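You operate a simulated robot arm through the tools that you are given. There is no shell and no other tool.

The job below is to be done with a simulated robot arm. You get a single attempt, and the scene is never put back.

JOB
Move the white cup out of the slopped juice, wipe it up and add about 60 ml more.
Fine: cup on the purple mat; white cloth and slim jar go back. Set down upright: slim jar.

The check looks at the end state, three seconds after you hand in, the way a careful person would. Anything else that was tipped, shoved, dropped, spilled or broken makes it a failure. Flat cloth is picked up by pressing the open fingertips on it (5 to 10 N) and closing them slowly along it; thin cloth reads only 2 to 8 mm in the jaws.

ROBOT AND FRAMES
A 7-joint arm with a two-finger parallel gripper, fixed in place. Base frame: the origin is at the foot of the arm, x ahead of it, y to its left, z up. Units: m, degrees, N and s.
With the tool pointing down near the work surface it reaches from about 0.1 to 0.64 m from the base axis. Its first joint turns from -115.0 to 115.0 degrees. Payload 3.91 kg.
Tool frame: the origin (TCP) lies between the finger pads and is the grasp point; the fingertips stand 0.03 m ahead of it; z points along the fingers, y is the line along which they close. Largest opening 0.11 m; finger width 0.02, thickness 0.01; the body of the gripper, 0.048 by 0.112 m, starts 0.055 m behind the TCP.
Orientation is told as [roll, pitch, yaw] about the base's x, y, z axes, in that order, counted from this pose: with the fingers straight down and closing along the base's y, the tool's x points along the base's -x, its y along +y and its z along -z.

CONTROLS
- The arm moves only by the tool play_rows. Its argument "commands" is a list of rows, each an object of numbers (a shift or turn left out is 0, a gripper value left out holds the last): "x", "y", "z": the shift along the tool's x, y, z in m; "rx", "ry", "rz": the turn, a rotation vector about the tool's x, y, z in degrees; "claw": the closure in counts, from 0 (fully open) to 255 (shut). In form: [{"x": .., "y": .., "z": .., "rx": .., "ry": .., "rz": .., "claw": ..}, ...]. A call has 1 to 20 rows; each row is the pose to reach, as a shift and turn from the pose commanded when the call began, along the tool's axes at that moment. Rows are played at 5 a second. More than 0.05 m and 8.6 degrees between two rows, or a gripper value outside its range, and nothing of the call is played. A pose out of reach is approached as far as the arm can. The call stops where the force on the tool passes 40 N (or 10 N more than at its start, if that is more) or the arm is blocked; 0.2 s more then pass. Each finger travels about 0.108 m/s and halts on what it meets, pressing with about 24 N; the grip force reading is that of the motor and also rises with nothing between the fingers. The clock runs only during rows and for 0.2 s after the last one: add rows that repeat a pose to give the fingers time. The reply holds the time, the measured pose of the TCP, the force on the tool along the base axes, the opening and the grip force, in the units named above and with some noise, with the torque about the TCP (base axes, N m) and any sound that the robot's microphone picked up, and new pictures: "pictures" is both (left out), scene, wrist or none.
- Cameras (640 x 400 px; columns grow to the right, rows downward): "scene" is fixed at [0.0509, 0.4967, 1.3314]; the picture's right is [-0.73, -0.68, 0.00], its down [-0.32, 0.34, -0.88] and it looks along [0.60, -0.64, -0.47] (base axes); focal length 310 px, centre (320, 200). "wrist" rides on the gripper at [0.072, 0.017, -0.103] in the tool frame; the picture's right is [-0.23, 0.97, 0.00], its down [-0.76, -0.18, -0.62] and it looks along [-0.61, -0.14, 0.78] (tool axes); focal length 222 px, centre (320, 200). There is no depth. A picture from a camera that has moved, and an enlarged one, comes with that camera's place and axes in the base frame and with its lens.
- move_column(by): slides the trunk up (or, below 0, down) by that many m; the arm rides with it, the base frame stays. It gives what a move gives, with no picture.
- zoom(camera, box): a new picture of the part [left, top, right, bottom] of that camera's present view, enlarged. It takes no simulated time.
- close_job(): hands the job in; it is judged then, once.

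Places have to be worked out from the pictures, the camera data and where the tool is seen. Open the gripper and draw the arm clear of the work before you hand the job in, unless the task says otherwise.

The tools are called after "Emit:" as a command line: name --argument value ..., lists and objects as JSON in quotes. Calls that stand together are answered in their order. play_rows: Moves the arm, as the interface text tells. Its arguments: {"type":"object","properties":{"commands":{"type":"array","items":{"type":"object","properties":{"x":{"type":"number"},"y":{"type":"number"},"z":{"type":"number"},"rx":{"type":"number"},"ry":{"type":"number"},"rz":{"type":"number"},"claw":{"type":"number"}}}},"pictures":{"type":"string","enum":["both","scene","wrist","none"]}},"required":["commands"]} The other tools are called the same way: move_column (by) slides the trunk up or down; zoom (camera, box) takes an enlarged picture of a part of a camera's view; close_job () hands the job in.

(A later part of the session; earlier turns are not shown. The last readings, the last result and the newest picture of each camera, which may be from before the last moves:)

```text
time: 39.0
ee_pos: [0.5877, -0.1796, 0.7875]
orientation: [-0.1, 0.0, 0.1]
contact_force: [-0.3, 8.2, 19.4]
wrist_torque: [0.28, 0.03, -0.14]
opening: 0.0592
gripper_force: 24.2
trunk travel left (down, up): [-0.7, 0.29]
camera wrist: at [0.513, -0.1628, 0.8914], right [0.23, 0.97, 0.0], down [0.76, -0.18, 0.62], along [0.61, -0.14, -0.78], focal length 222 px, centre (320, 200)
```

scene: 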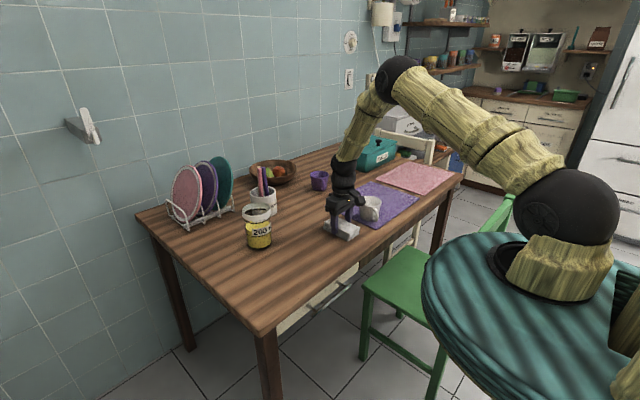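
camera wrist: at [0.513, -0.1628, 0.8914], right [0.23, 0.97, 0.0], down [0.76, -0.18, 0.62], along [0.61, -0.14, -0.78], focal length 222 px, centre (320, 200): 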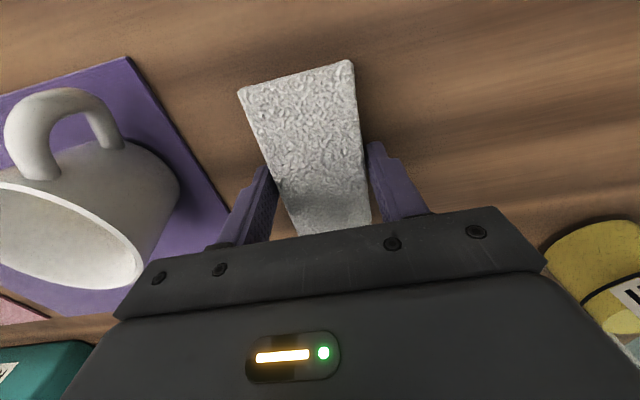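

The puddle looks gone after the first pass. I sweep back across the same strip with a bit less pressure to catch any residue.

Emit:
play_rows --commands '[{"z": -0.0007}, {"y": 0.01, "z": -0.0007}, {"y": 0.025, "z": -0.0007}, {"y": 0.04, "z": -0.0007}, {"y": 0.055, "z": -0.0007}, {"y": 0.07, "z": -0.0006}, {"y": 0.085, "z": -0.0005}, {"y": 0.1, "z": -0.0004}, {"y": 0.115, "z": -0.0003}, {"y": 0.13, "z": -0.0002}, {"y": 0.145, "z": -0.0001}, {"y": 0.16}, {"y": 0.175}, {"y": 0.19}, {"y": 0.2}]' --pictures "both"

Emit:
zoom --camera "scene" --box '[240, 190, 400, 290]'

Emit:
zoom --camera "wrist" --box '[40, 50, 290, 230]'

```text
time: 42.2
ee_pos: [0.5878, 0.0201, 0.7879]
orientation: [0.0, -0.1, -0.1]
contact_force: [0.6, -6.9, 16.7]
wrist_torque: [-0.24, 0.01, 0.05]
opening: 0.059
gripper_force: 23.8
trunk travel left (down, up): [-0.7, 0.29]
camera wrist: at [0.5135, 0.0366, 0.8911], right [0.23, 0.97, 0.0], down [0.76, -0.18, 0.62], along [0.61, -0.14, -0.78], focal length 222 px, centre (320, 200)
```

scene: 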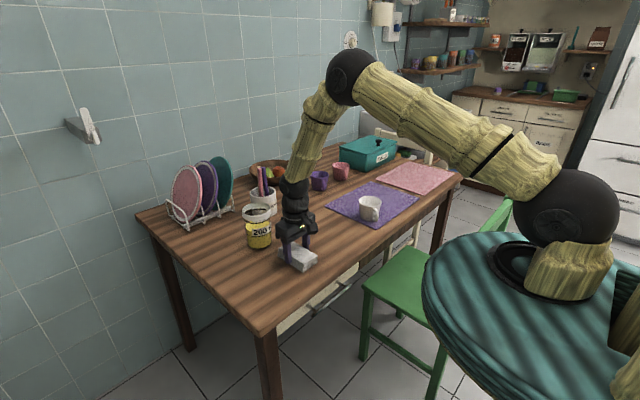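
wrist: 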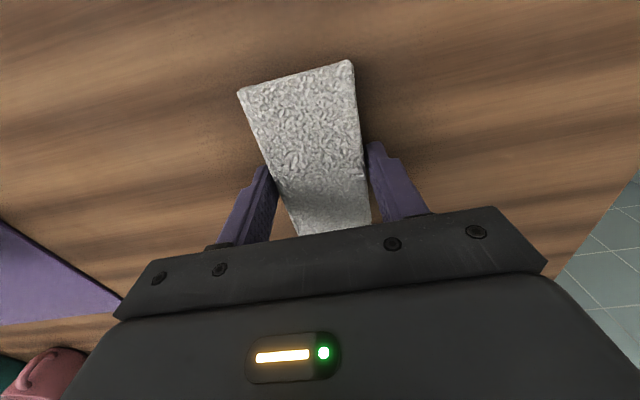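

```text
4.00 times, centred on (320, 240) of scene
camera zoom: at [0.0509, 0.4967, 1.3314], right [-0.73, -0.68, 0.0], down [-0.32, 0.34, -0.88], along [0.6, -0.64, -0.47], focal length 1242 px, centre (320, 40)
```

zoom: 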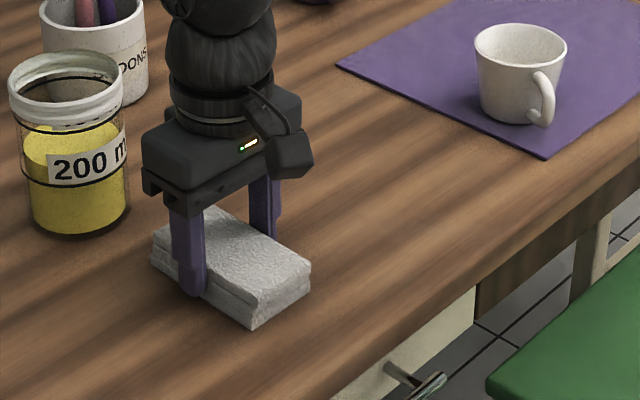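

```text
2.22 times, centred on (165, 140) of wrist
camera zoom: at [0.5135, 0.0366, 0.8911], right [0.23, 0.97, 0.0], down [0.76, -0.18, 0.62], along [0.61, -0.14, -0.78], focal length 494 px, centre (664, 333)
```

zoom: 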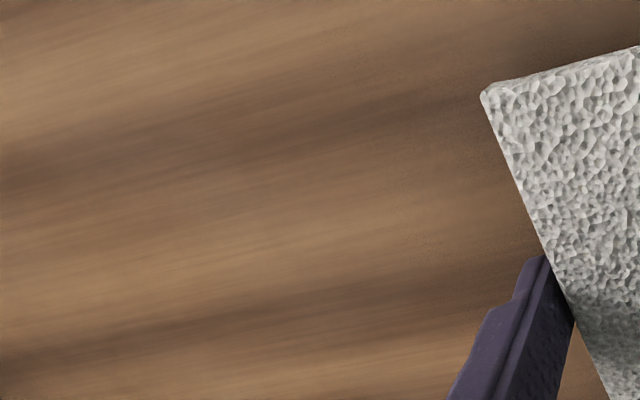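

Table is clean where the puddle was. I lift the cloth, return over its original spot (0.562,0.140, yaw -4.7°), and stay a little above.

Emit:
play_rows --commands '[{"z": -0.008}, {"z": -0.025}, {"z": -0.045}, {"x": 0.006, "y": 0.025, "z": -0.05, "rz": 1}, {"x": 0.014, "y": 0.06, "z": -0.05, "rz": 2.5}, {"x": 0.022, "y": 0.095, "z": -0.05, "rz": 4}, {"x": 0.028, "y": 0.12, "z": -0.05, "rz": 4.7}, {"x": 0.028, "y": 0.12, "z": -0.035, "rz": 4.7}, {"x": 0.028, "y": 0.12, "z": -0.02, "rz": 4.7}, {"x": 0.028, "y": 0.12, "z": -0.01, "rz": 4.7}, {"x": 0.028, "y": 0.12, "z": -0.01, "rz": 4.7}]' --pictures "both"

```text
time: 44.6
ee_pos: [0.5616, 0.1392, 0.7984]
orientation: [0.0, -0.1, -4.7]
contact_force: [0.5, 0.1, -0.3]
wrist_torque: [0.01, 0.0, 0.04]
opening: 0.059
gripper_force: 24.6
trunk travel left (down, up): [-0.7, 0.29]
camera wrist: at [0.4884, 0.1622, 0.901], right [0.31, 0.95, 0.0], down [0.74, -0.24, 0.62], along [0.59, -0.19, -0.78], focal length 222 px, centre (320, 200)
```

scene: 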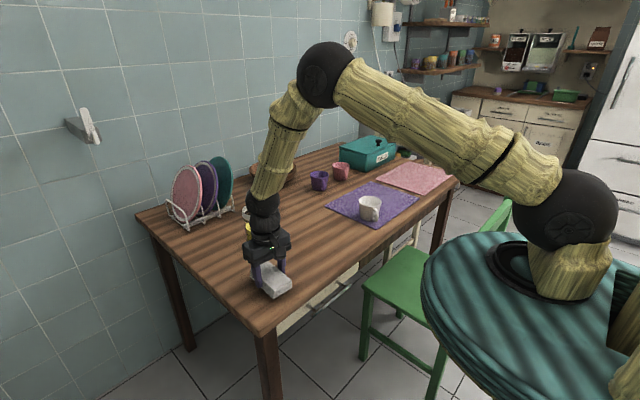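
wrist: 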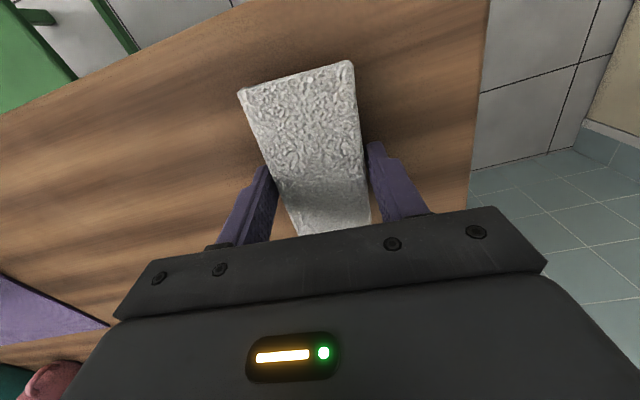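

The table under the earlier spot is clean. I set the cloth down lightly and release it.

Emit:
play_rows --commands '[{"z": 0.005}, {"z": 0.008}, {"z": 0.0092}, {"z": 0.0092, "claw": 130}, {"z": 0.0092, "claw": 115}, {"z": 0.0092, "claw": 90}, {"z": 0.0092, "claw": 50}, {"z": 0.0092, "claw": 10}, {"z": 0.0092, "claw": 0}, {"z": 0.0092, "claw": 0}]' --pictures "wrist"

```text
time: 46.8
ee_pos: [0.5622, 0.1394, 0.7889]
orientation: [0.0, 0.0, -4.7]
contact_force: [-0.5, -0.5, -0.2]
wrist_torque: [0.01, -0.02, -0.01]
opening: 0.11
gripper_force: 0.0
trunk travel left (down, up): [-0.7, 0.29]
camera wrist: at [0.4886, 0.1628, 0.8916], right [0.31, 0.95, 0.0], down [0.74, -0.24, 0.62], along [0.59, -0.19, -0.78], focal length 222 px, centre (320, 200)
```

wrist: 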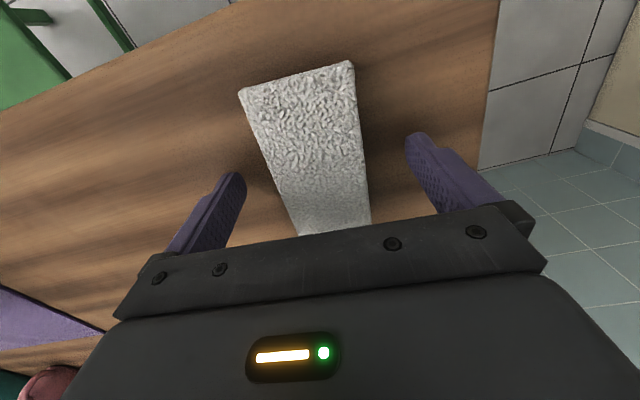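

The cloth is back in place. I rise clear, straighten yaw, and look at the cloth and jar.

Emit:
play_rows --commands '[{"z": -0.02}, {"z": -0.05}, {"z": -0.09}, {"z": -0.13}, {"z": -0.165, "rz": -2.5}, {"z": -0.165, "rz": -4.7}, {"z": -0.165, "rz": -4.7}]' --pictures "both"

Emit:
zoom --camera "scene" --box '[230, 180, 390, 310]'

```text
time: 48.4
ee_pos: [0.5589, 0.1404, 0.9534]
orientation: [0.0, 0.0, 0.1]
contact_force: [0.0, -0.2, 0.1]
wrist_torque: [-0.01, 0.0, 0.02]
opening: 0.11
gripper_force: 0.2
trunk travel left (down, up): [-0.7, 0.29]
camera wrist: at [0.4855, 0.1561, 1.057], right [0.23, 0.97, 0.0], down [0.76, -0.18, 0.62], along [0.61, -0.14, -0.78], focal length 222 px, centre (320, 200)
```

scene: 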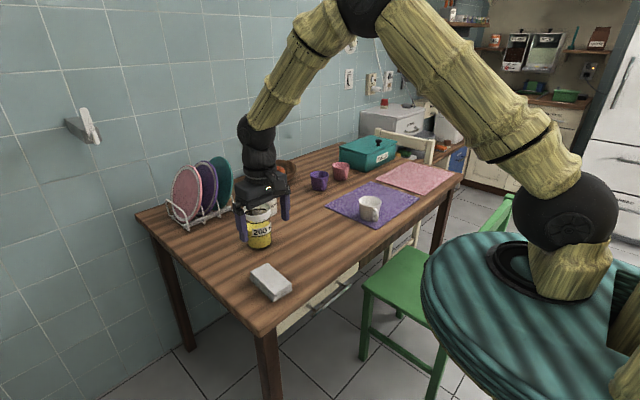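
wrist: 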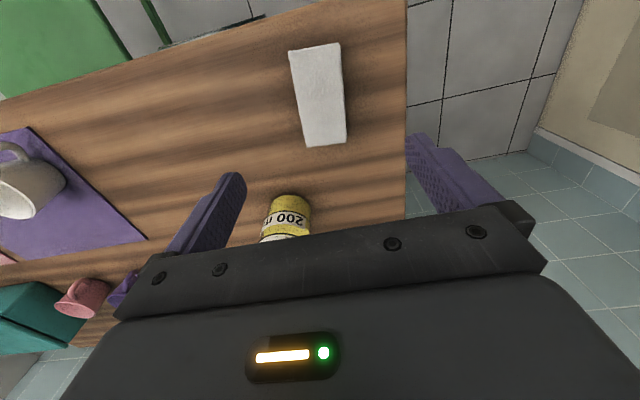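

```text
3.08 times, centred on (310, 245) of scene
camera zoom: at [0.0509, 0.4967, 1.3314], right [-0.73, -0.68, 0.0], down [-0.32, 0.34, -0.88], along [0.6, -0.64, -0.47], focal length 955 px, centre (351, 62)
```

zoom: 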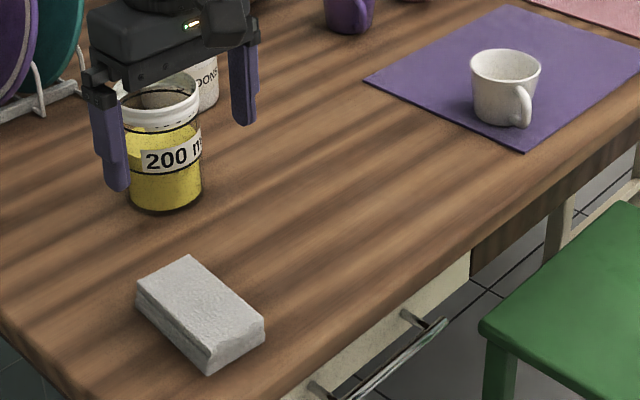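

Table is clear and the cloth sits as before. Now I move in front of the jar and pitch the tool 60° toward horizontal (fingers pointing forward) at a safe height.

Emit:
play_rows --commands '[{"x": 0.012, "y": -0.03}, {"x": 0.025, "y": -0.065}, {"x": 0.037, "y": -0.095}, {"x": 0.042, "y": -0.108, "ry": -5}, {"x": 0.042, "y": -0.108, "ry": -13}, {"x": 0.042, "y": -0.108, "ry": -21}, {"x": 0.042, "y": -0.108, "ry": -29}, {"x": 0.042, "y": -0.108, "ry": -37}, {"x": 0.042, "y": -0.108, "ry": -45}, {"x": 0.042, "y": -0.108, "ry": -53}, {"x": 0.042, "y": -0.108, "ry": -60}, {"x": 0.042, "y": -0.108, "ry": -60}]' --pictures "both"

```text
time: 51.0
ee_pos: [0.5193, 0.0343, 0.9541]
orientation: [0.0, -59.9, 0.1]
contact_force: [-0.8, -0.8, -0.1]
wrist_torque: [0.0, -0.02, -0.04]
opening: 0.1098
gripper_force: 0.0
trunk travel left (down, up): [-0.7, 0.29]
camera wrist: at [0.3917, 0.0493, 0.9419], right [0.11, 0.97, 0.2], down [-0.16, -0.18, 0.97], along [0.98, -0.14, 0.14], focal length 222 px, centre (320, 200)
```

scene: 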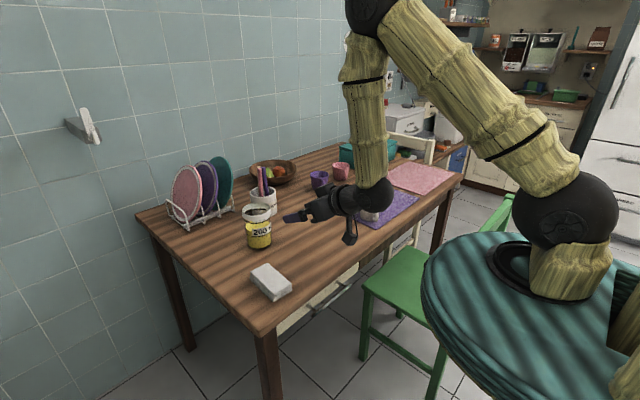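
wrist: 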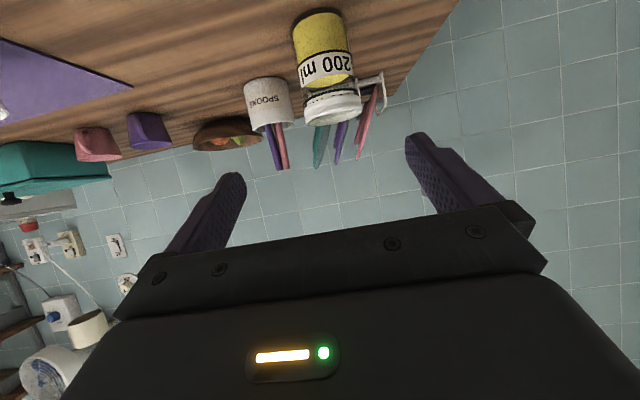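

The pitched pose works. I zoom on the jar to locate it and read the level against the 200 ml mark.

Emit:
zoom --camera "wrist" --box '[230, 0, 400, 140]'

Emit:
zoom --camera "scene" --box '[230, 185, 290, 260]'

```text
2.86 times, centred on (315, 70) of wrist
camera zoom: at [0.3917, 0.0493, 0.9419], right [0.11, 0.97, 0.2], down [-0.16, -0.18, 0.97], along [0.98, -0.14, 0.14], focal length 635 px, centre (334, 571)
```

zoom: 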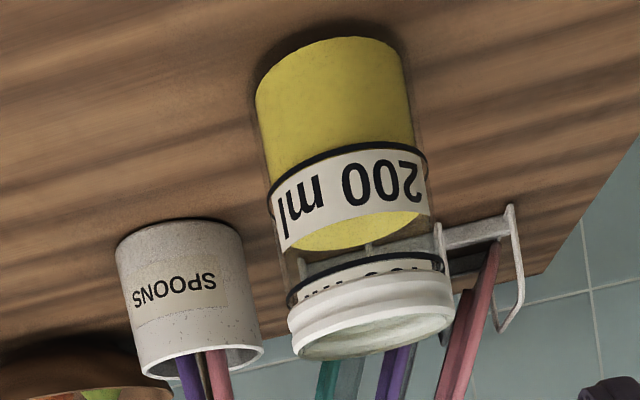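

```text
5.33 times, centred on (260, 222) of scene
camera zoom: at [0.0509, 0.4967, 1.3314], right [-0.73, -0.68, 0.0], down [-0.32, 0.34, -0.88], along [0.6, -0.64, -0.47], focal length 1655 px, centre (640, 80)
```

zoom: 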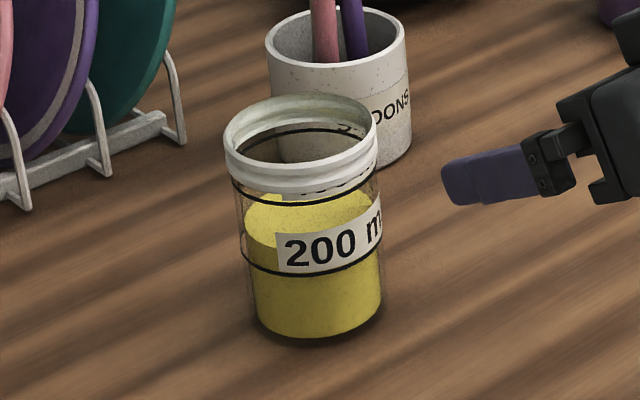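

The jar (≈0.12 m tall, ≈0.08 m wide, axis near (0.74,0.046)) shows the juice above its 200 ml line. Before taking it I dry-run the pouring tilt with the empty gripper, high over the pour area, to confirm the arm can do it.

Emit:
play_rows --commands '[{"x": -0.006, "y": -0.04, "z": 0.002}, {"x": -0.013, "y": -0.08, "z": 0.004}, {"x": -0.02, "y": -0.12, "z": 0.006}, {"x": -0.026, "y": -0.16, "z": 0.008}, {"x": -0.033, "y": -0.2, "z": 0.01}, {"x": -0.0384, "y": -0.232, "z": 0.0125}, {"x": -0.0384, "y": -0.232, "z": 0.0125, "rx": -4, "rz": 6.928}, {"x": -0.0384, "y": -0.232, "z": 0.0125, "rx": -8, "rz": 13.856}, {"x": -0.0384, "y": -0.232, "z": 0.0125, "rx": -12, "rz": 20.785}, {"x": -0.0384, "y": -0.232, "z": 0.0125, "rx": -16, "rz": 27.713}, {"x": -0.0384, "y": -0.232, "z": 0.0125, "rx": -20, "rz": 34.641}, {"x": -0.0384, "y": -0.232, "z": 0.0125, "rx": -24, "rz": 41.569}, {"x": -0.0384, "y": -0.232, "z": 0.0125, "rx": -28, "rz": 48.497}, {"x": -0.0384, "y": -0.232, "z": 0.0125, "rx": -32, "rz": 55.426}, {"x": -0.0384, "y": -0.232, "z": 0.0125, "rx": -35, "rz": 60.622}, {"x": -0.0384, "y": -0.232, "z": 0.0125, "rx": -35, "rz": 60.622}]' --pictures "both"

```text
time: 54.4
ee_pos: [0.549, -0.1985, 0.9801]
orientation: [79.7, -17.2, -58.4]
contact_force: [-0.6, -0.5, -0.6]
wrist_torque: [0.01, -0.03, 0.03]
opening: 0.1101
gripper_force: 0.1
trunk travel left (down, up): [-0.7, 0.29]
camera wrist: at [0.4216, -0.1833, 0.9921], right [0.11, 0.15, 0.98], down [-0.16, -0.97, 0.16], along [0.98, -0.17, -0.09], focal length 222 px, centre (320, 200)
```

scene: 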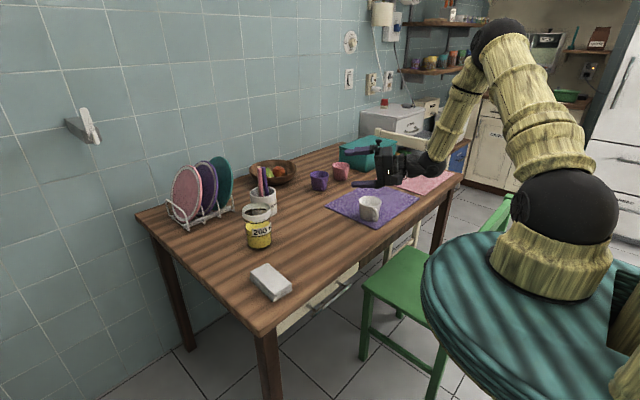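
wrist: 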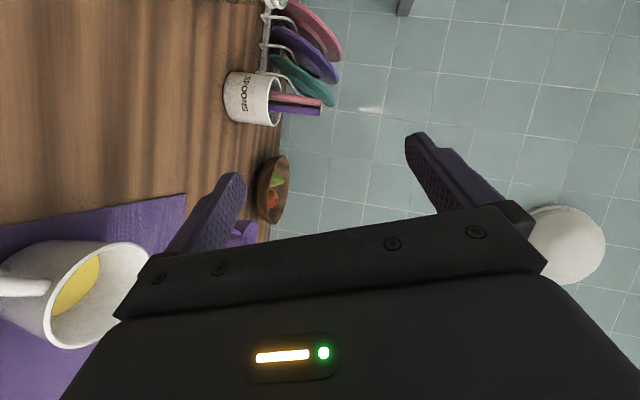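

The 70° pour tilt is reachable and the wrist camera even sees the cup. I rotate back upright.

Emit:
play_rows --commands '[{"rx": 4, "rz": -6.928}, {"rx": 8, "rz": -13.856}, {"rx": 12, "rz": -20.785}, {"rx": 16, "rz": -27.713}, {"rx": 20, "rz": -34.641}, {"rx": 24, "rz": -41.569}, {"rx": 28, "rz": -48.497}, {"rx": 32, "rz": -55.426}, {"rx": 35, "rz": -60.622}, {"rx": 35, "rz": -60.622}]' --pictures "none"

```text
time: 56.6
ee_pos: [0.5499, -0.1996, 0.9797]
orientation: [-0.2, -60.0, 0.2]
contact_force: [-0.1, -0.3, -0.5]
wrist_torque: [-0.03, 0.01, 0.0]
opening: 0.11
gripper_force: 0.1
trunk travel left (down, up): [-0.7, 0.29]
```

Upright again. I go back in front of the jar, aligned with its axis (y≈0.046), and lower to grasp height about 0.15 m short of it.

Emit:
play_rows --commands '[{"x": -0.003, "y": 0.04, "z": 0.005}, {"x": -0.007, "y": 0.085, "z": 0.011}, {"x": -0.01, "y": 0.13, "z": 0.018}, {"x": -0.014, "y": 0.175, "z": 0.024}, {"x": -0.017, "y": 0.215, "z": 0.03}, {"x": -0.02, "y": 0.246, "z": 0.0346}, {"x": 0.0146, "y": 0.246, "z": 0.0546}, {"x": 0.0493, "y": 0.246, "z": 0.0746}, {"x": 0.0753, "y": 0.246, "z": 0.0896}, {"x": 0.1013, "y": 0.246, "z": 0.1046}, {"x": 0.1186, "y": 0.246, "z": 0.1146}, {"x": 0.1186, "y": 0.246, "z": 0.1146}]' --pictures "both"

Emit:
zoom --camera "wrist" --box '[220, 60, 420, 220]'

```text
time: 59.2
ee_pos: [0.5894, 0.0461, 0.8202]
orientation: [0.0, -59.9, -0.1]
contact_force: [-0.3, 0.0, 1.9]
wrist_torque: [0.0, 0.01, 0.0]
opening: 0.11
gripper_force: 0.2
trunk travel left (down, up): [-0.7, 0.29]
camera wrist: at [0.4611, 0.0633, 0.8094], right [0.11, 0.97, 0.2], down [-0.16, -0.18, 0.97], along [0.98, -0.14, 0.13], focal length 222 px, centre (320, 200)
```

scene: 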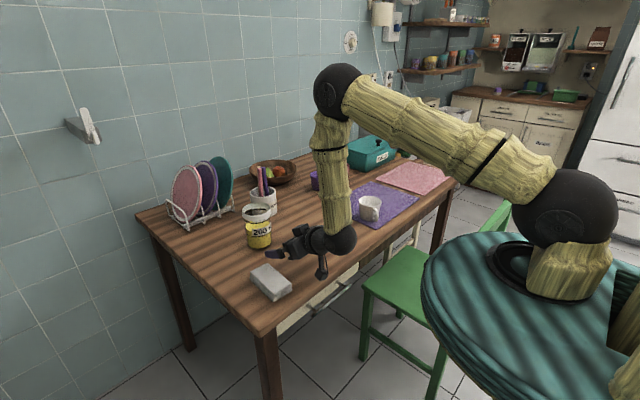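
wrist: 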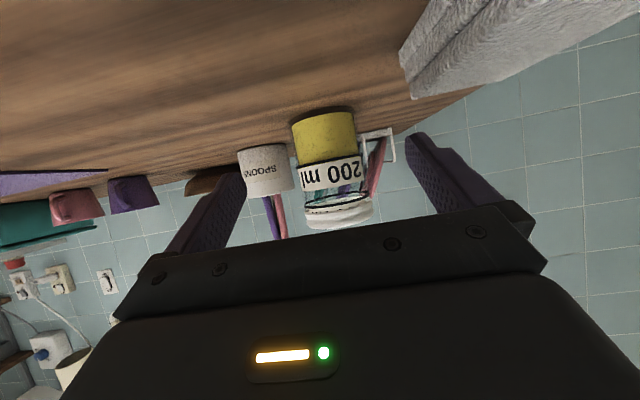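

```text
2.50 times, centred on (320, 140) of wrist
camera zoom: at [0.4611, 0.0633, 0.8094], right [0.11, 0.97, 0.2], down [-0.16, -0.18, 0.97], along [0.98, -0.14, 0.13], focal length 555 px, centre (320, 350)
```

zoom: 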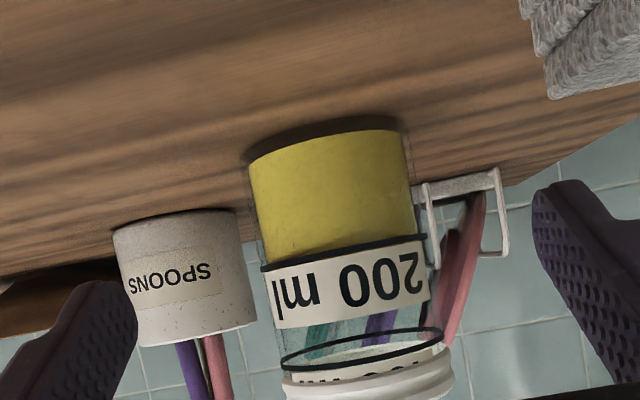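

Good side view; the label hides the surface from this side. I zoom the scene camera hard on the jar to read the level relative to the 200 ml line at its unlabelled side.

Emit:
zoom --camera "scene" --box '[240, 200, 276, 252]'

Emit:
zoom --camera "wrist" --box '[280, 100, 390, 230]'

```text
7.69 times, centred on (258, 226) of scene
camera zoom: at [0.0509, 0.4967, 1.3314], right [-0.73, -0.68, 0.0], down [-0.32, 0.34, -0.88], along [0.6, -0.64, -0.47], focal length 2388 px, centre (797, 0)
```

zoom: 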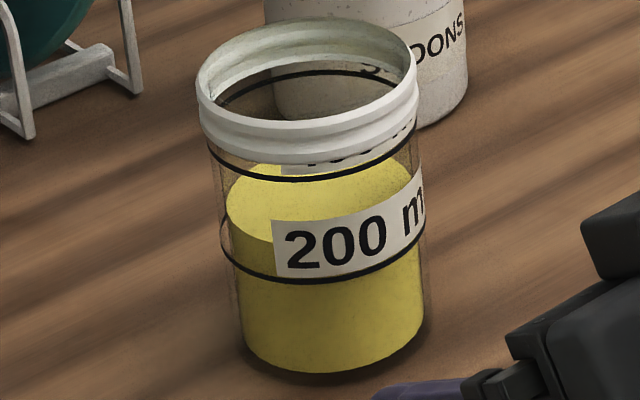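

```text
3.08 times, centred on (335, 165) of wrist
camera zoom: at [0.4611, 0.0633, 0.8094], right [0.11, 0.97, 0.2], down [-0.16, -0.18, 0.97], along [0.98, -0.14, 0.13], focal length 684 px, centre (274, 308)
```

zoom: 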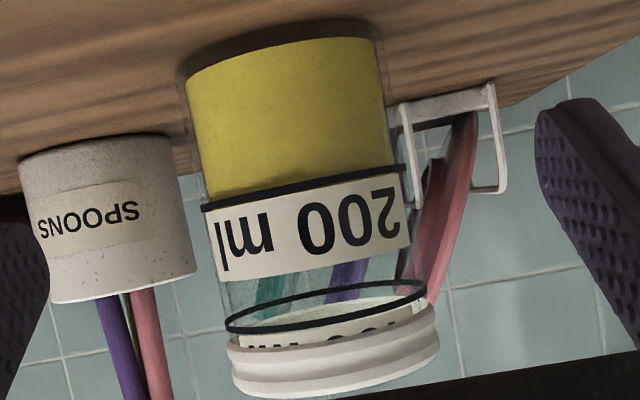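

Level reads ≈13 mm above the 200 ml ring (≈58–60 ml over), so pouring about 60 ml should bring it right to the 200 ml line. I check gripper/table clearance in the scene view before the straight approach.

Emit:
zoom --camera "scene" --box '[230, 190, 370, 300]'

```text
3.64 times, centred on (300, 245) of scene
camera zoom: at [0.0509, 0.4967, 1.3314], right [-0.73, -0.68, 0.0], down [-0.32, 0.34, -0.88], along [0.6, -0.64, -0.47], focal length 1129 px, centre (393, 36)
```

zoom: 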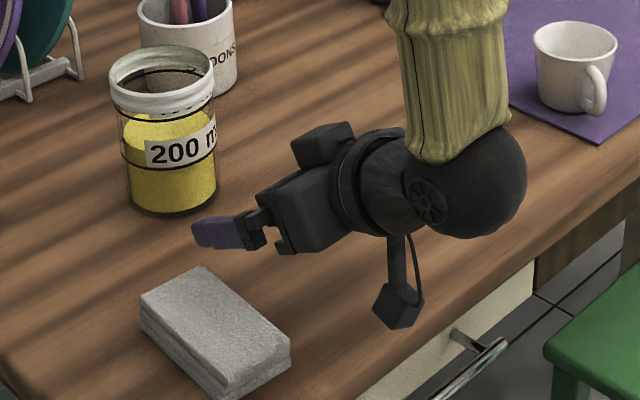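

Clearances look fine, though a small box on top of the gripper will come near the jar ring, so I'll keep the TCP ~19 mm short of the jar axis. I approach halfway first.

Emit:
play_rows --commands '[{"x": -0.0068, "y": 0.0, "z": 0.0163}, {"x": -0.0136, "y": -0.001, "z": 0.0325}, {"x": -0.0204, "y": -0.001, "z": 0.0488}, {"x": -0.0272, "y": -0.001, "z": 0.0651}, {"x": -0.0272, "y": -0.001, "z": 0.0651}]' --pictures "both"

Emit:
zoom --camera "scene" --box '[220, 180, 360, 290]'

```text
time: 60.4
ee_pos: [0.6598, 0.0449, 0.8109]
orientation: [-0.1, -60.0, 0.1]
contact_force: [0.6, -0.6, -0.5]
wrist_torque: [-0.02, 0.01, -0.01]
opening: 0.11
gripper_force: 0.0
trunk travel left (down, up): [-0.7, 0.29]
camera wrist: at [0.5314, 0.0623, 0.7994], right [0.11, 0.97, 0.2], down [-0.16, -0.18, 0.97], along [0.98, -0.14, 0.13], focal length 222 px, centre (320, 200)
```

scene: 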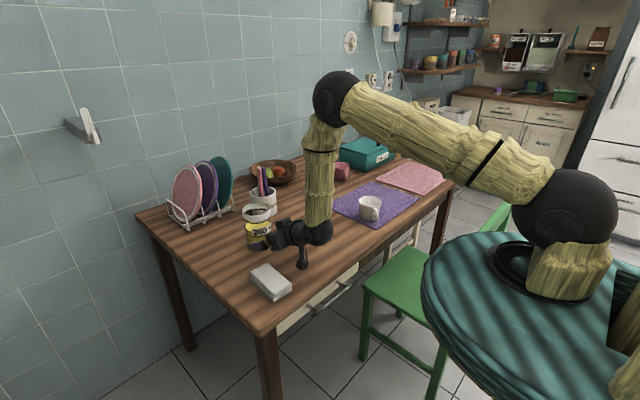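
wrist: 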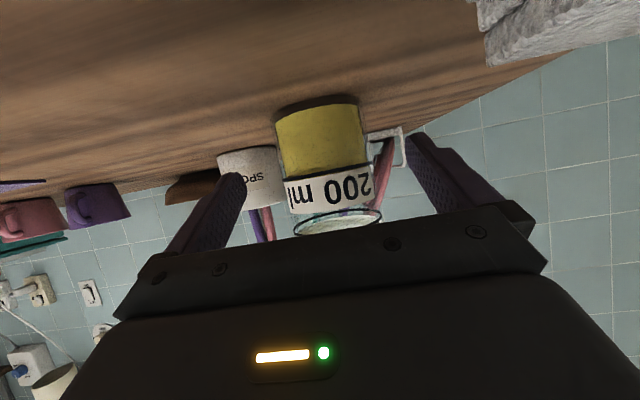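

```text
3.64 times, centred on (290, 235) of scene
camera zoom: at [0.0509, 0.4967, 1.3314], right [-0.73, -0.68, 0.0], down [-0.32, 0.34, -0.88], along [0.6, -0.64, -0.47], focal length 1129 px, centre (429, 73)
```

zoom: 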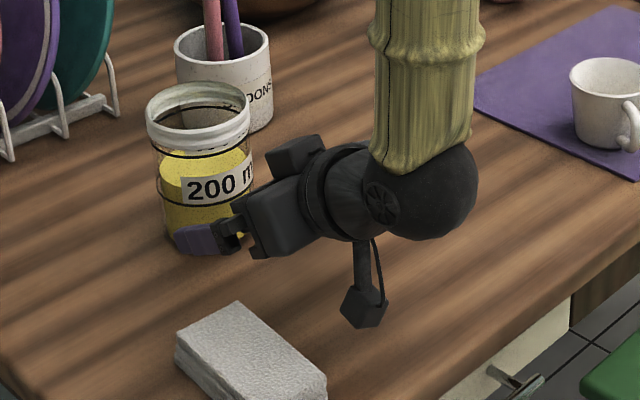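

Jar axis re-measured at (0.739,0.046), matching. I continue straight in the remaining 59 mm slowly.

Emit:
play_rows --commands '[{"x": -0.006, "y": 0.001, "z": 0.0104}, {"x": -0.012, "y": 0.001, "z": 0.0208}, {"x": -0.018, "y": 0.001, "z": 0.0312}, {"x": -0.0235, "y": 0.001, "z": 0.0407}, {"x": -0.0275, "y": 0.001, "z": 0.0476}, {"x": -0.0295, "y": 0.001, "z": 0.0511}, {"x": -0.0295, "y": 0.001, "z": 0.0511}]' --pictures "both"

Emit:
zoom --camera "scene" --box '[220, 180, 340, 270]'

```text
time: 62.0
ee_pos: [0.7177, 0.0461, 0.8124]
orientation: [0.1, -60.0, 0.0]
contact_force: [-0.7, 0.5, 0.4]
wrist_torque: [0.02, 0.01, -0.04]
opening: 0.1098
gripper_force: 0.0
trunk travel left (down, up): [-0.7, 0.29]
camera wrist: at [0.5905, 0.0631, 0.8006], right [0.11, 0.97, 0.2], down [-0.16, -0.18, 0.97], along [0.98, -0.14, 0.13], focal length 222 px, centre (320, 200)
```

scene: 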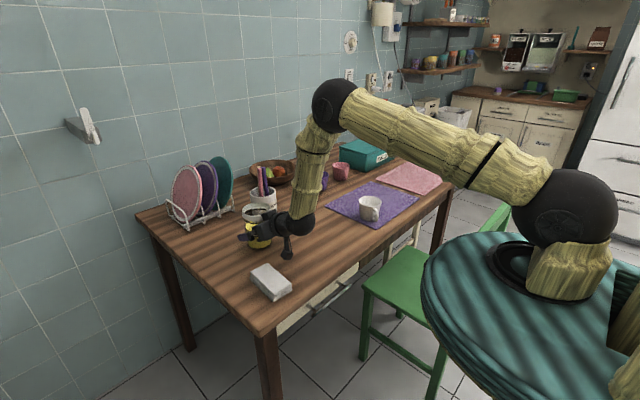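
wrist: 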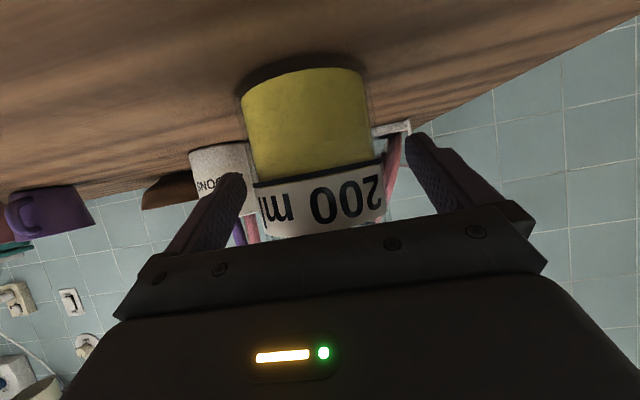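

```text
4.44 times, centred on (280, 225) of scene
camera zoom: at [0.0509, 0.4967, 1.3314], right [-0.73, -0.68, 0.0], down [-0.32, 0.34, -0.88], along [0.6, -0.64, -0.47], focal length 1379 px, centre (498, 89)
```

zoom: 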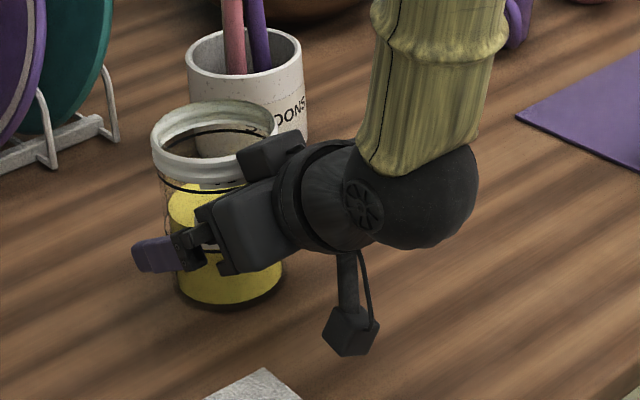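

I zoom the wrist view to measure the jar's distance between the fingers precisely before closing.

Emit:
zoom --camera "wrist" --box '[210, 50, 440, 250]'

Emit:
zoom --camera "scene" --box '[236, 195, 296, 255]'

```text
2.00 times, centred on (325, 150) of wrist
camera zoom: at [0.5905, 0.0631, 0.8006], right [0.11, 0.97, 0.2], down [-0.16, -0.18, 0.97], along [0.98, -0.14, 0.13], focal length 444 px, centre (310, 300)
```

zoom: 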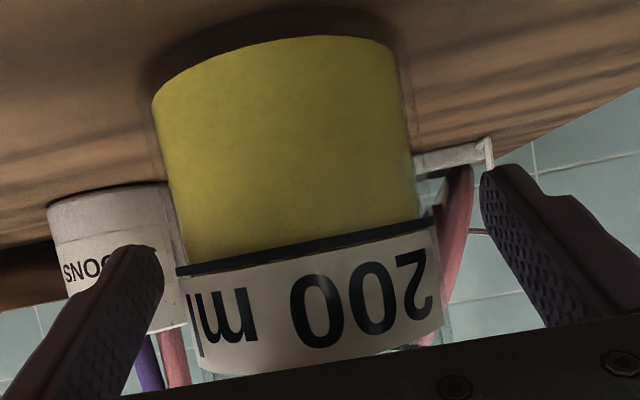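

```text
6.67 times, centred on (266, 225) of scene
camera zoom: at [0.0509, 0.4967, 1.3314], right [-0.73, -0.68, 0.0], down [-0.32, 0.34, -0.88], along [0.6, -0.64, -0.47], focal length 2069 px, centre (680, 33)
```

zoom: 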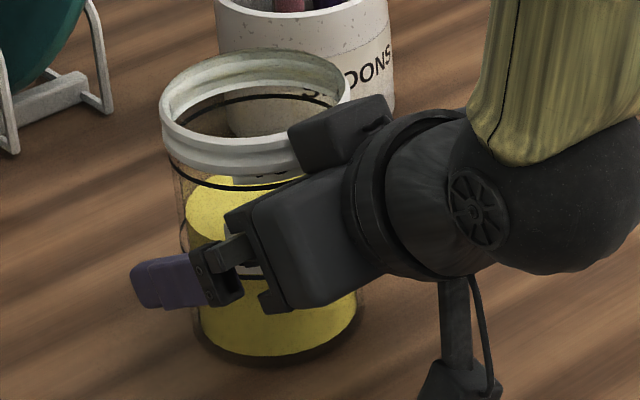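

The jar axis is ≈16 mm ahead of the TCP and centred between the fingers. I close slowly on the glass.

Emit:
play_rows --commands '[{"claw": 25}, {"claw": 45}, {"claw": 55}, {"claw": 61}, {"claw": 66}, {"claw": 71}, {"claw": 76}, {"claw": 82}, {"claw": 90}, {"claw": 105}, {"claw": 105}, {"claw": 105}]' --pictures "wrist"

```text
time: 64.6
ee_pos: [0.7179, 0.0465, 0.812]
orientation: [0.0, -60.0, 0.1]
contact_force: [0.0, -2.0, 0.7]
wrist_torque: [-0.18, -0.01, -0.03]
opening: 0.0827
gripper_force: 23.8
trunk travel left (down, up): [-0.7, 0.29]
camera wrist: at [0.5904, 0.0629, 0.8007], right [0.11, 0.97, 0.2], down [-0.16, -0.18, 0.97], along [0.98, -0.14, 0.13], focal length 222 px, centre (320, 200)
```

wrist: 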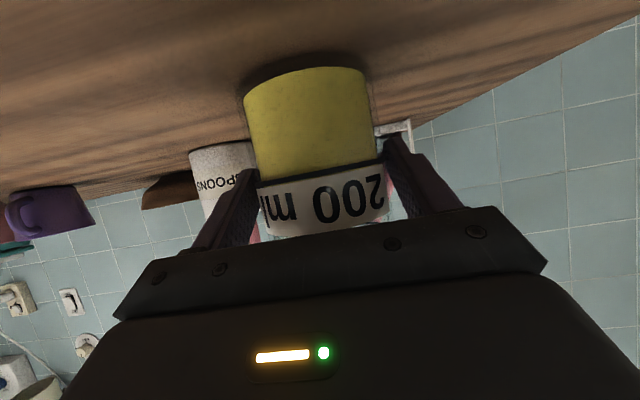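

Gripped at 0.083 m. I lift 30 mm slowly and check weight and levelness.

Emit:
play_rows --commands '[{"x": -0.0026, "z": -0.0015}, {"x": -0.0069, "z": -0.004}, {"x": -0.013, "z": -0.0075}, {"x": -0.0191, "z": -0.011}, {"x": -0.0242, "z": -0.014}, {"x": -0.026, "z": -0.015}, {"x": -0.026, "z": -0.015}, {"x": -0.026, "z": -0.015}]' --pictures "both"

Emit:
zoom --camera "scene" --box '[226, 180, 306, 255]'

```text
time: 66.4
ee_pos: [0.7176, 0.0455, 0.8401]
orientation: [0.0, -59.9, 0.0]
contact_force: [0.1, 0.8, -4.9]
wrist_torque: [-0.01, 0.07, 0.03]
opening: 0.0827
gripper_force: 23.9
trunk travel left (down, up): [-0.7, 0.29]
camera wrist: at [0.5901, 0.0625, 0.8296], right [0.11, 0.97, 0.2], down [-0.16, -0.18, 0.97], along [0.98, -0.14, 0.13], focal length 222 px, centre (320, 200)
```

scene: 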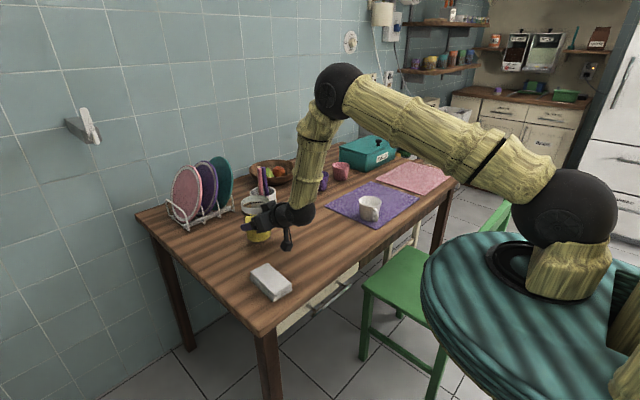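
wrist: 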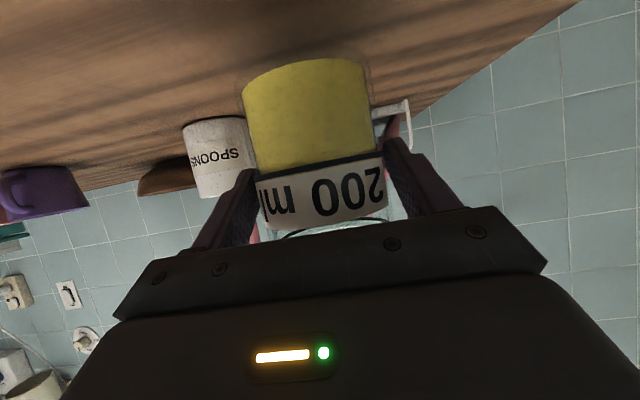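

```text
5.33 times, centred on (266, 218) of scene
camera zoom: at [0.0509, 0.4967, 1.3314], right [-0.73, -0.68, 0.0], down [-0.32, 0.34, -0.88], along [0.6, -0.64, -0.47], focal length 1655 px, centre (608, 107)
```

zoom: 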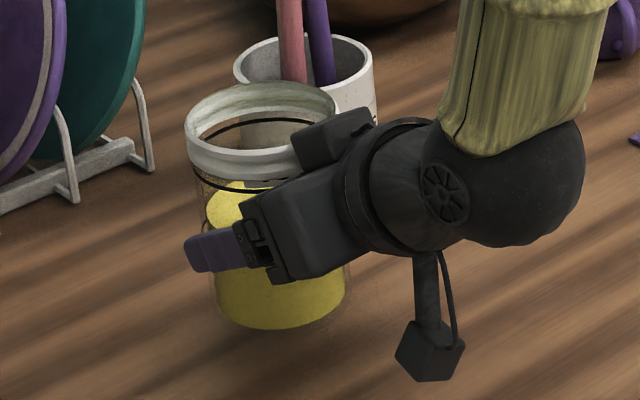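

The wrist view suggests the jar settled a few mm relative to the fingers. I hold still and look again to see whether it keeps slipping.

Emit:
play_rows --commands '[{"claw": 150}, {"claw": 150}, {"claw": 150}, {"claw": 150}, {"claw": 150}]' --pictures "wrist"

Emit:
zoom --camera "wrist" --box '[210, 50, 440, 250]'

```text
time: 67.6
ee_pos: [0.7182, 0.0464, 0.8412]
orientation: [0.0, -59.9, 0.1]
contact_force: [0.3, 0.0, -4.6]
wrist_torque: [0.03, 0.05, -0.02]
opening: 0.0827
gripper_force: 23.7
trunk travel left (down, up): [-0.7, 0.29]
camera wrist: at [0.5902, 0.0625, 0.8296], right [0.11, 0.97, 0.2], down [-0.16, -0.18, 0.97], along [0.98, -0.14, 0.13], focal length 222 px, centre (320, 200)
```

wrist: 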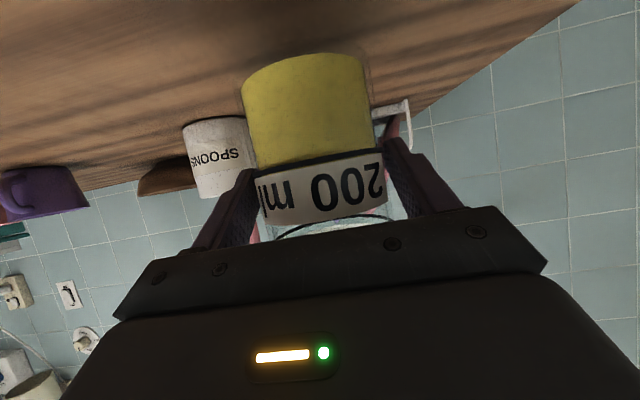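

```text
2.00 times, centred on (325, 150) of wrist
camera zoom: at [0.5902, 0.0625, 0.8296], right [0.11, 0.97, 0.2], down [-0.16, -0.18, 0.97], along [0.98, -0.14, 0.13], focal length 444 px, centre (310, 300)
```

zoom: 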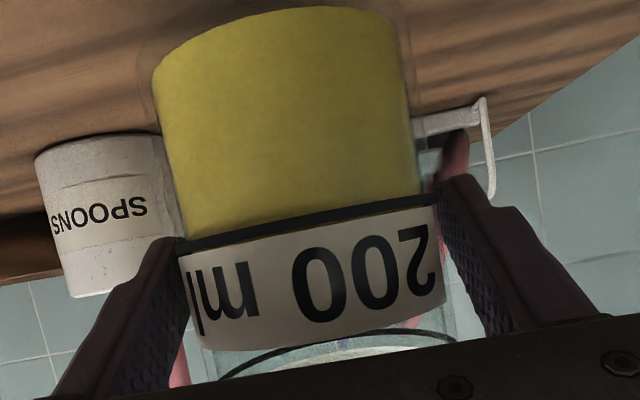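

The label shifted again between the two pictures, so the jar may be creeping down through the pads. I hold one more second and compare zoomed views to quantify it.

Emit:
play_rows --commands '[{"claw": 255}, {"claw": 255}, {"claw": 255}, {"claw": 255}, {"claw": 255}]' --pictures "wrist"

Emit:
zoom --camera "wrist" --box '[210, 50, 440, 250]'

```text
time: 68.8
ee_pos: [0.7177, 0.045, 0.8414]
orientation: [0.0, -60.0, 0.1]
contact_force: [-0.5, -1.1, -4.3]
wrist_torque: [-0.02, 0.07, 0.0]
opening: 0.0827
gripper_force: 24.4
trunk travel left (down, up): [-0.7, 0.29]
camera wrist: at [0.5902, 0.0625, 0.8296], right [0.11, 0.97, 0.2], down [-0.16, -0.18, 0.97], along [0.98, -0.14, 0.13], focal length 222 px, centre (320, 200)
```

wrist: 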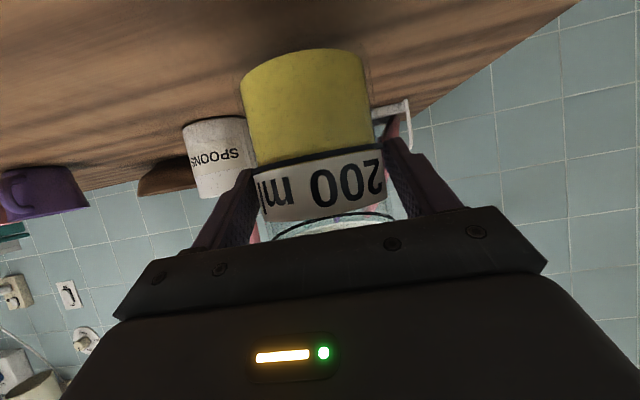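

```text
2.00 times, centred on (325, 150) of wrist
camera zoom: at [0.5902, 0.0625, 0.8296], right [0.11, 0.97, 0.2], down [-0.16, -0.18, 0.97], along [0.98, -0.14, 0.13], focal length 444 px, centre (310, 300)
```

zoom: 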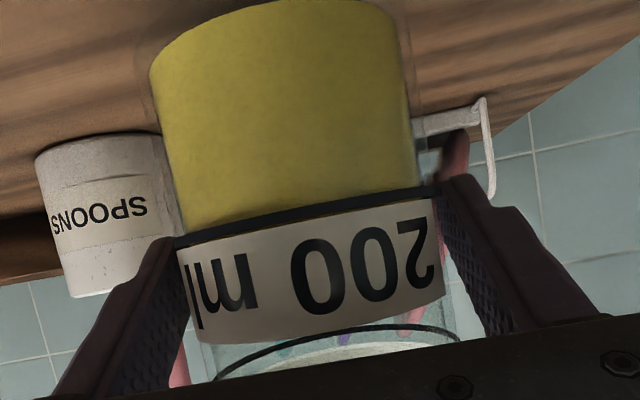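

The jar creeps about 1.6 mm/s through the pads, so long holds must be avoided. I set it back down now, to re-grip lower and then work quickly.

Emit:
play_rows --commands '[{"x": 0.0061, "z": 0.0035}, {"x": 0.0104, "z": 0.006}, {"x": 0.013, "z": 0.0075}, {"x": 0.0139, "z": 0.008}]' --pictures "none"

Emit:
play_rows --commands '[{"x": 0.0017, "z": 0.001}, {"x": 0.0017, "z": 0.001}]' --pictures "wrist"

```text
time: 69.8
ee_pos: [0.7195, 0.0461, 0.8252]
orientation: [-0.1, -60.0, 0.0]
contact_force: [0.0, 1.1, -4.7]
wrist_torque: [0.06, 0.09, -0.02]
opening: 0.0827
gripper_force: 23.5
trunk travel left (down, up): [-0.7, 0.29]
```

```text
time: 70.4
ee_pos: [0.7184, 0.0463, 0.8229]
orientation: [0.1, -60.1, -0.1]
contact_force: [0.4, 0.3, -4.6]
wrist_torque: [-0.02, 0.09, -0.01]
opening: 0.083
gripper_force: 23.4
trunk travel left (down, up): [-0.7, 0.29]
camera wrist: at [0.5903, 0.0628, 0.8116], right [0.11, 0.97, 0.2], down [-0.16, -0.18, 0.97], along [0.98, -0.14, 0.13], focal length 222 px, centre (320, 200)
```

wrist: 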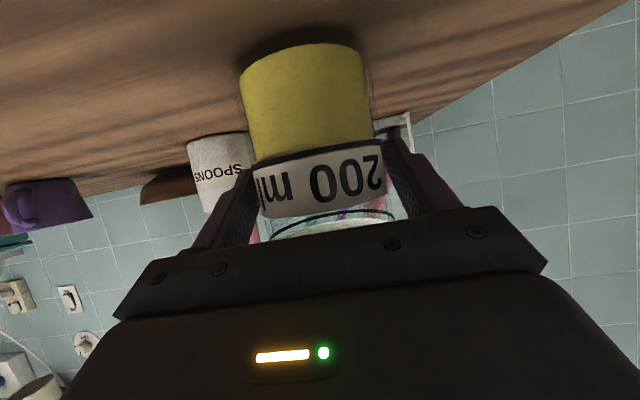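

Not yet touching. I keep lowering 2 mm at a time until the weight is taken by the table.

Emit:
play_rows --commands '[{"x": 0.0017, "z": 0.001}, {"x": 0.0017, "z": 0.001}]' --pictures "none"

Emit:
play_rows --commands '[{"x": 0.0017, "z": 0.001}, {"x": 0.0017, "z": 0.001}]' --pictures "none"

```text
time: 71.0
ee_pos: [0.7183, 0.0462, 0.8222]
orientation: [0.1, -60.1, 0.0]
contact_force: [0.0, 0.4, 0.4]
wrist_torque: [0.02, 0.18, -0.01]
opening: 0.0826
gripper_force: 24.1
trunk travel left (down, up): [-0.7, 0.29]
```

```text
time: 71.6
ee_pos: [0.7185, 0.0466, 0.8215]
orientation: [0.0, -60.2, 0.0]
contact_force: [-2.3, 0.8, 8.5]
wrist_torque: [0.25, -0.06, 0.21]
opening: 0.0829
gripper_force: 23.6
trunk travel left (down, up): [-0.7, 0.29]
```

The jar is on the table (contact at TCP z≈0.822). I relieve the press and open the fingers.

Emit:
play_rows --commands '[{"x": -0.0011, "z": -0.0006}, {"x": -0.0019, "z": -0.0011}, {"x": -0.0019, "z": -0.0011, "claw": 85}, {"x": -0.0019, "z": -0.0011, "claw": 68}, {"x": -0.0019, "z": -0.0011, "claw": 50}, {"x": -0.0019, "z": -0.0011, "claw": 25}, {"x": -0.0019, "z": -0.0011, "claw": 0}, {"x": -0.0019, "z": -0.0011, "claw": 0}]' --pictures "both"

Emit:
zoom --camera "wrist" --box '[210, 30, 440, 240]'

Emit:
zoom --camera "scene" --box '[236, 195, 296, 255]'

```text
time: 73.4
ee_pos: [0.7173, 0.0459, 0.8234]
orientation: [0.1, -60.1, 0.0]
contact_force: [0.8, -0.7, -0.4]
wrist_torque: [0.0, -0.01, -0.01]
opening: 0.1098
gripper_force: 0.0
trunk travel left (down, up): [-0.7, 0.29]
camera wrist: at [0.5901, 0.0625, 0.8108], right [0.11, 0.97, 0.2], down [-0.16, -0.18, 0.97], along [0.98, -0.14, 0.13], focal length 222 px, centre (320, 200)
```

scene: 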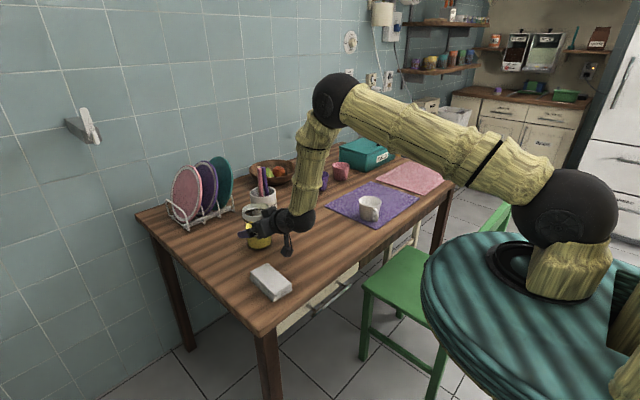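
wrist: 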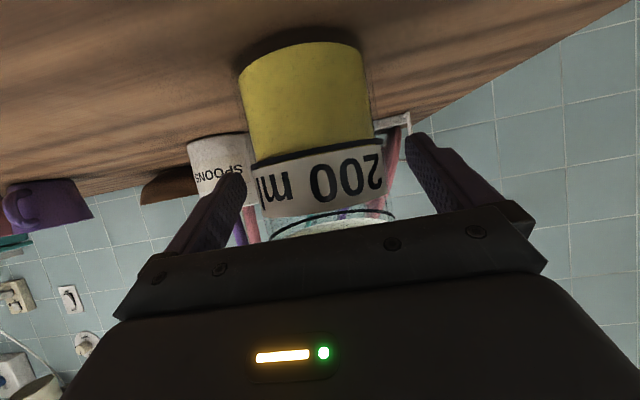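

```text
1.90 times, centred on (325, 135) of wrist
camera zoom: at [0.5901, 0.0625, 0.8108], right [0.11, 0.97, 0.2], down [-0.16, -0.18, 0.97], along [0.98, -0.14, 0.13], focal length 423 px, centre (310, 324)
```

zoom: 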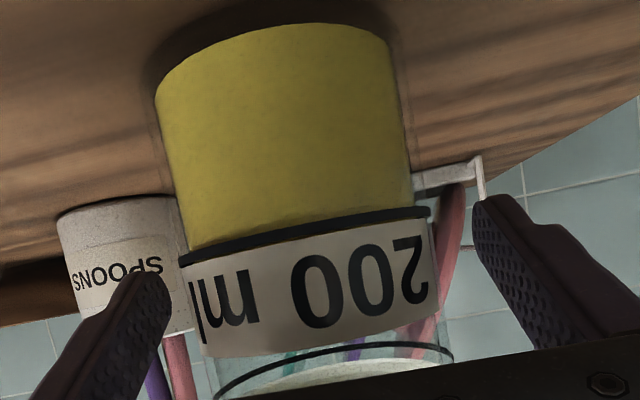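

```text
6.67 times, centred on (266, 225) of scene
camera zoom: at [0.0509, 0.4967, 1.3314], right [-0.73, -0.68, 0.0], down [-0.32, 0.34, -0.88], along [0.6, -0.64, -0.47], focal length 2069 px, centre (680, 33)
```

zoom: 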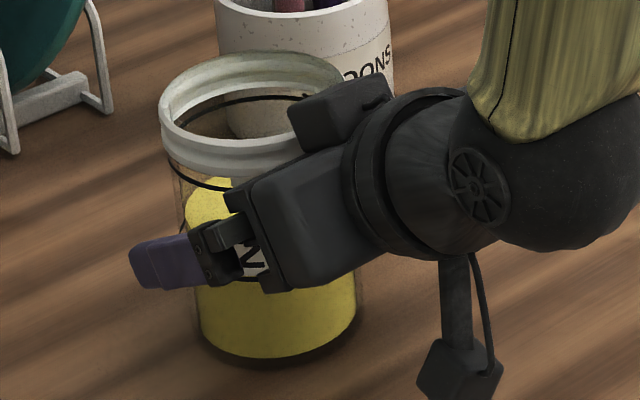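

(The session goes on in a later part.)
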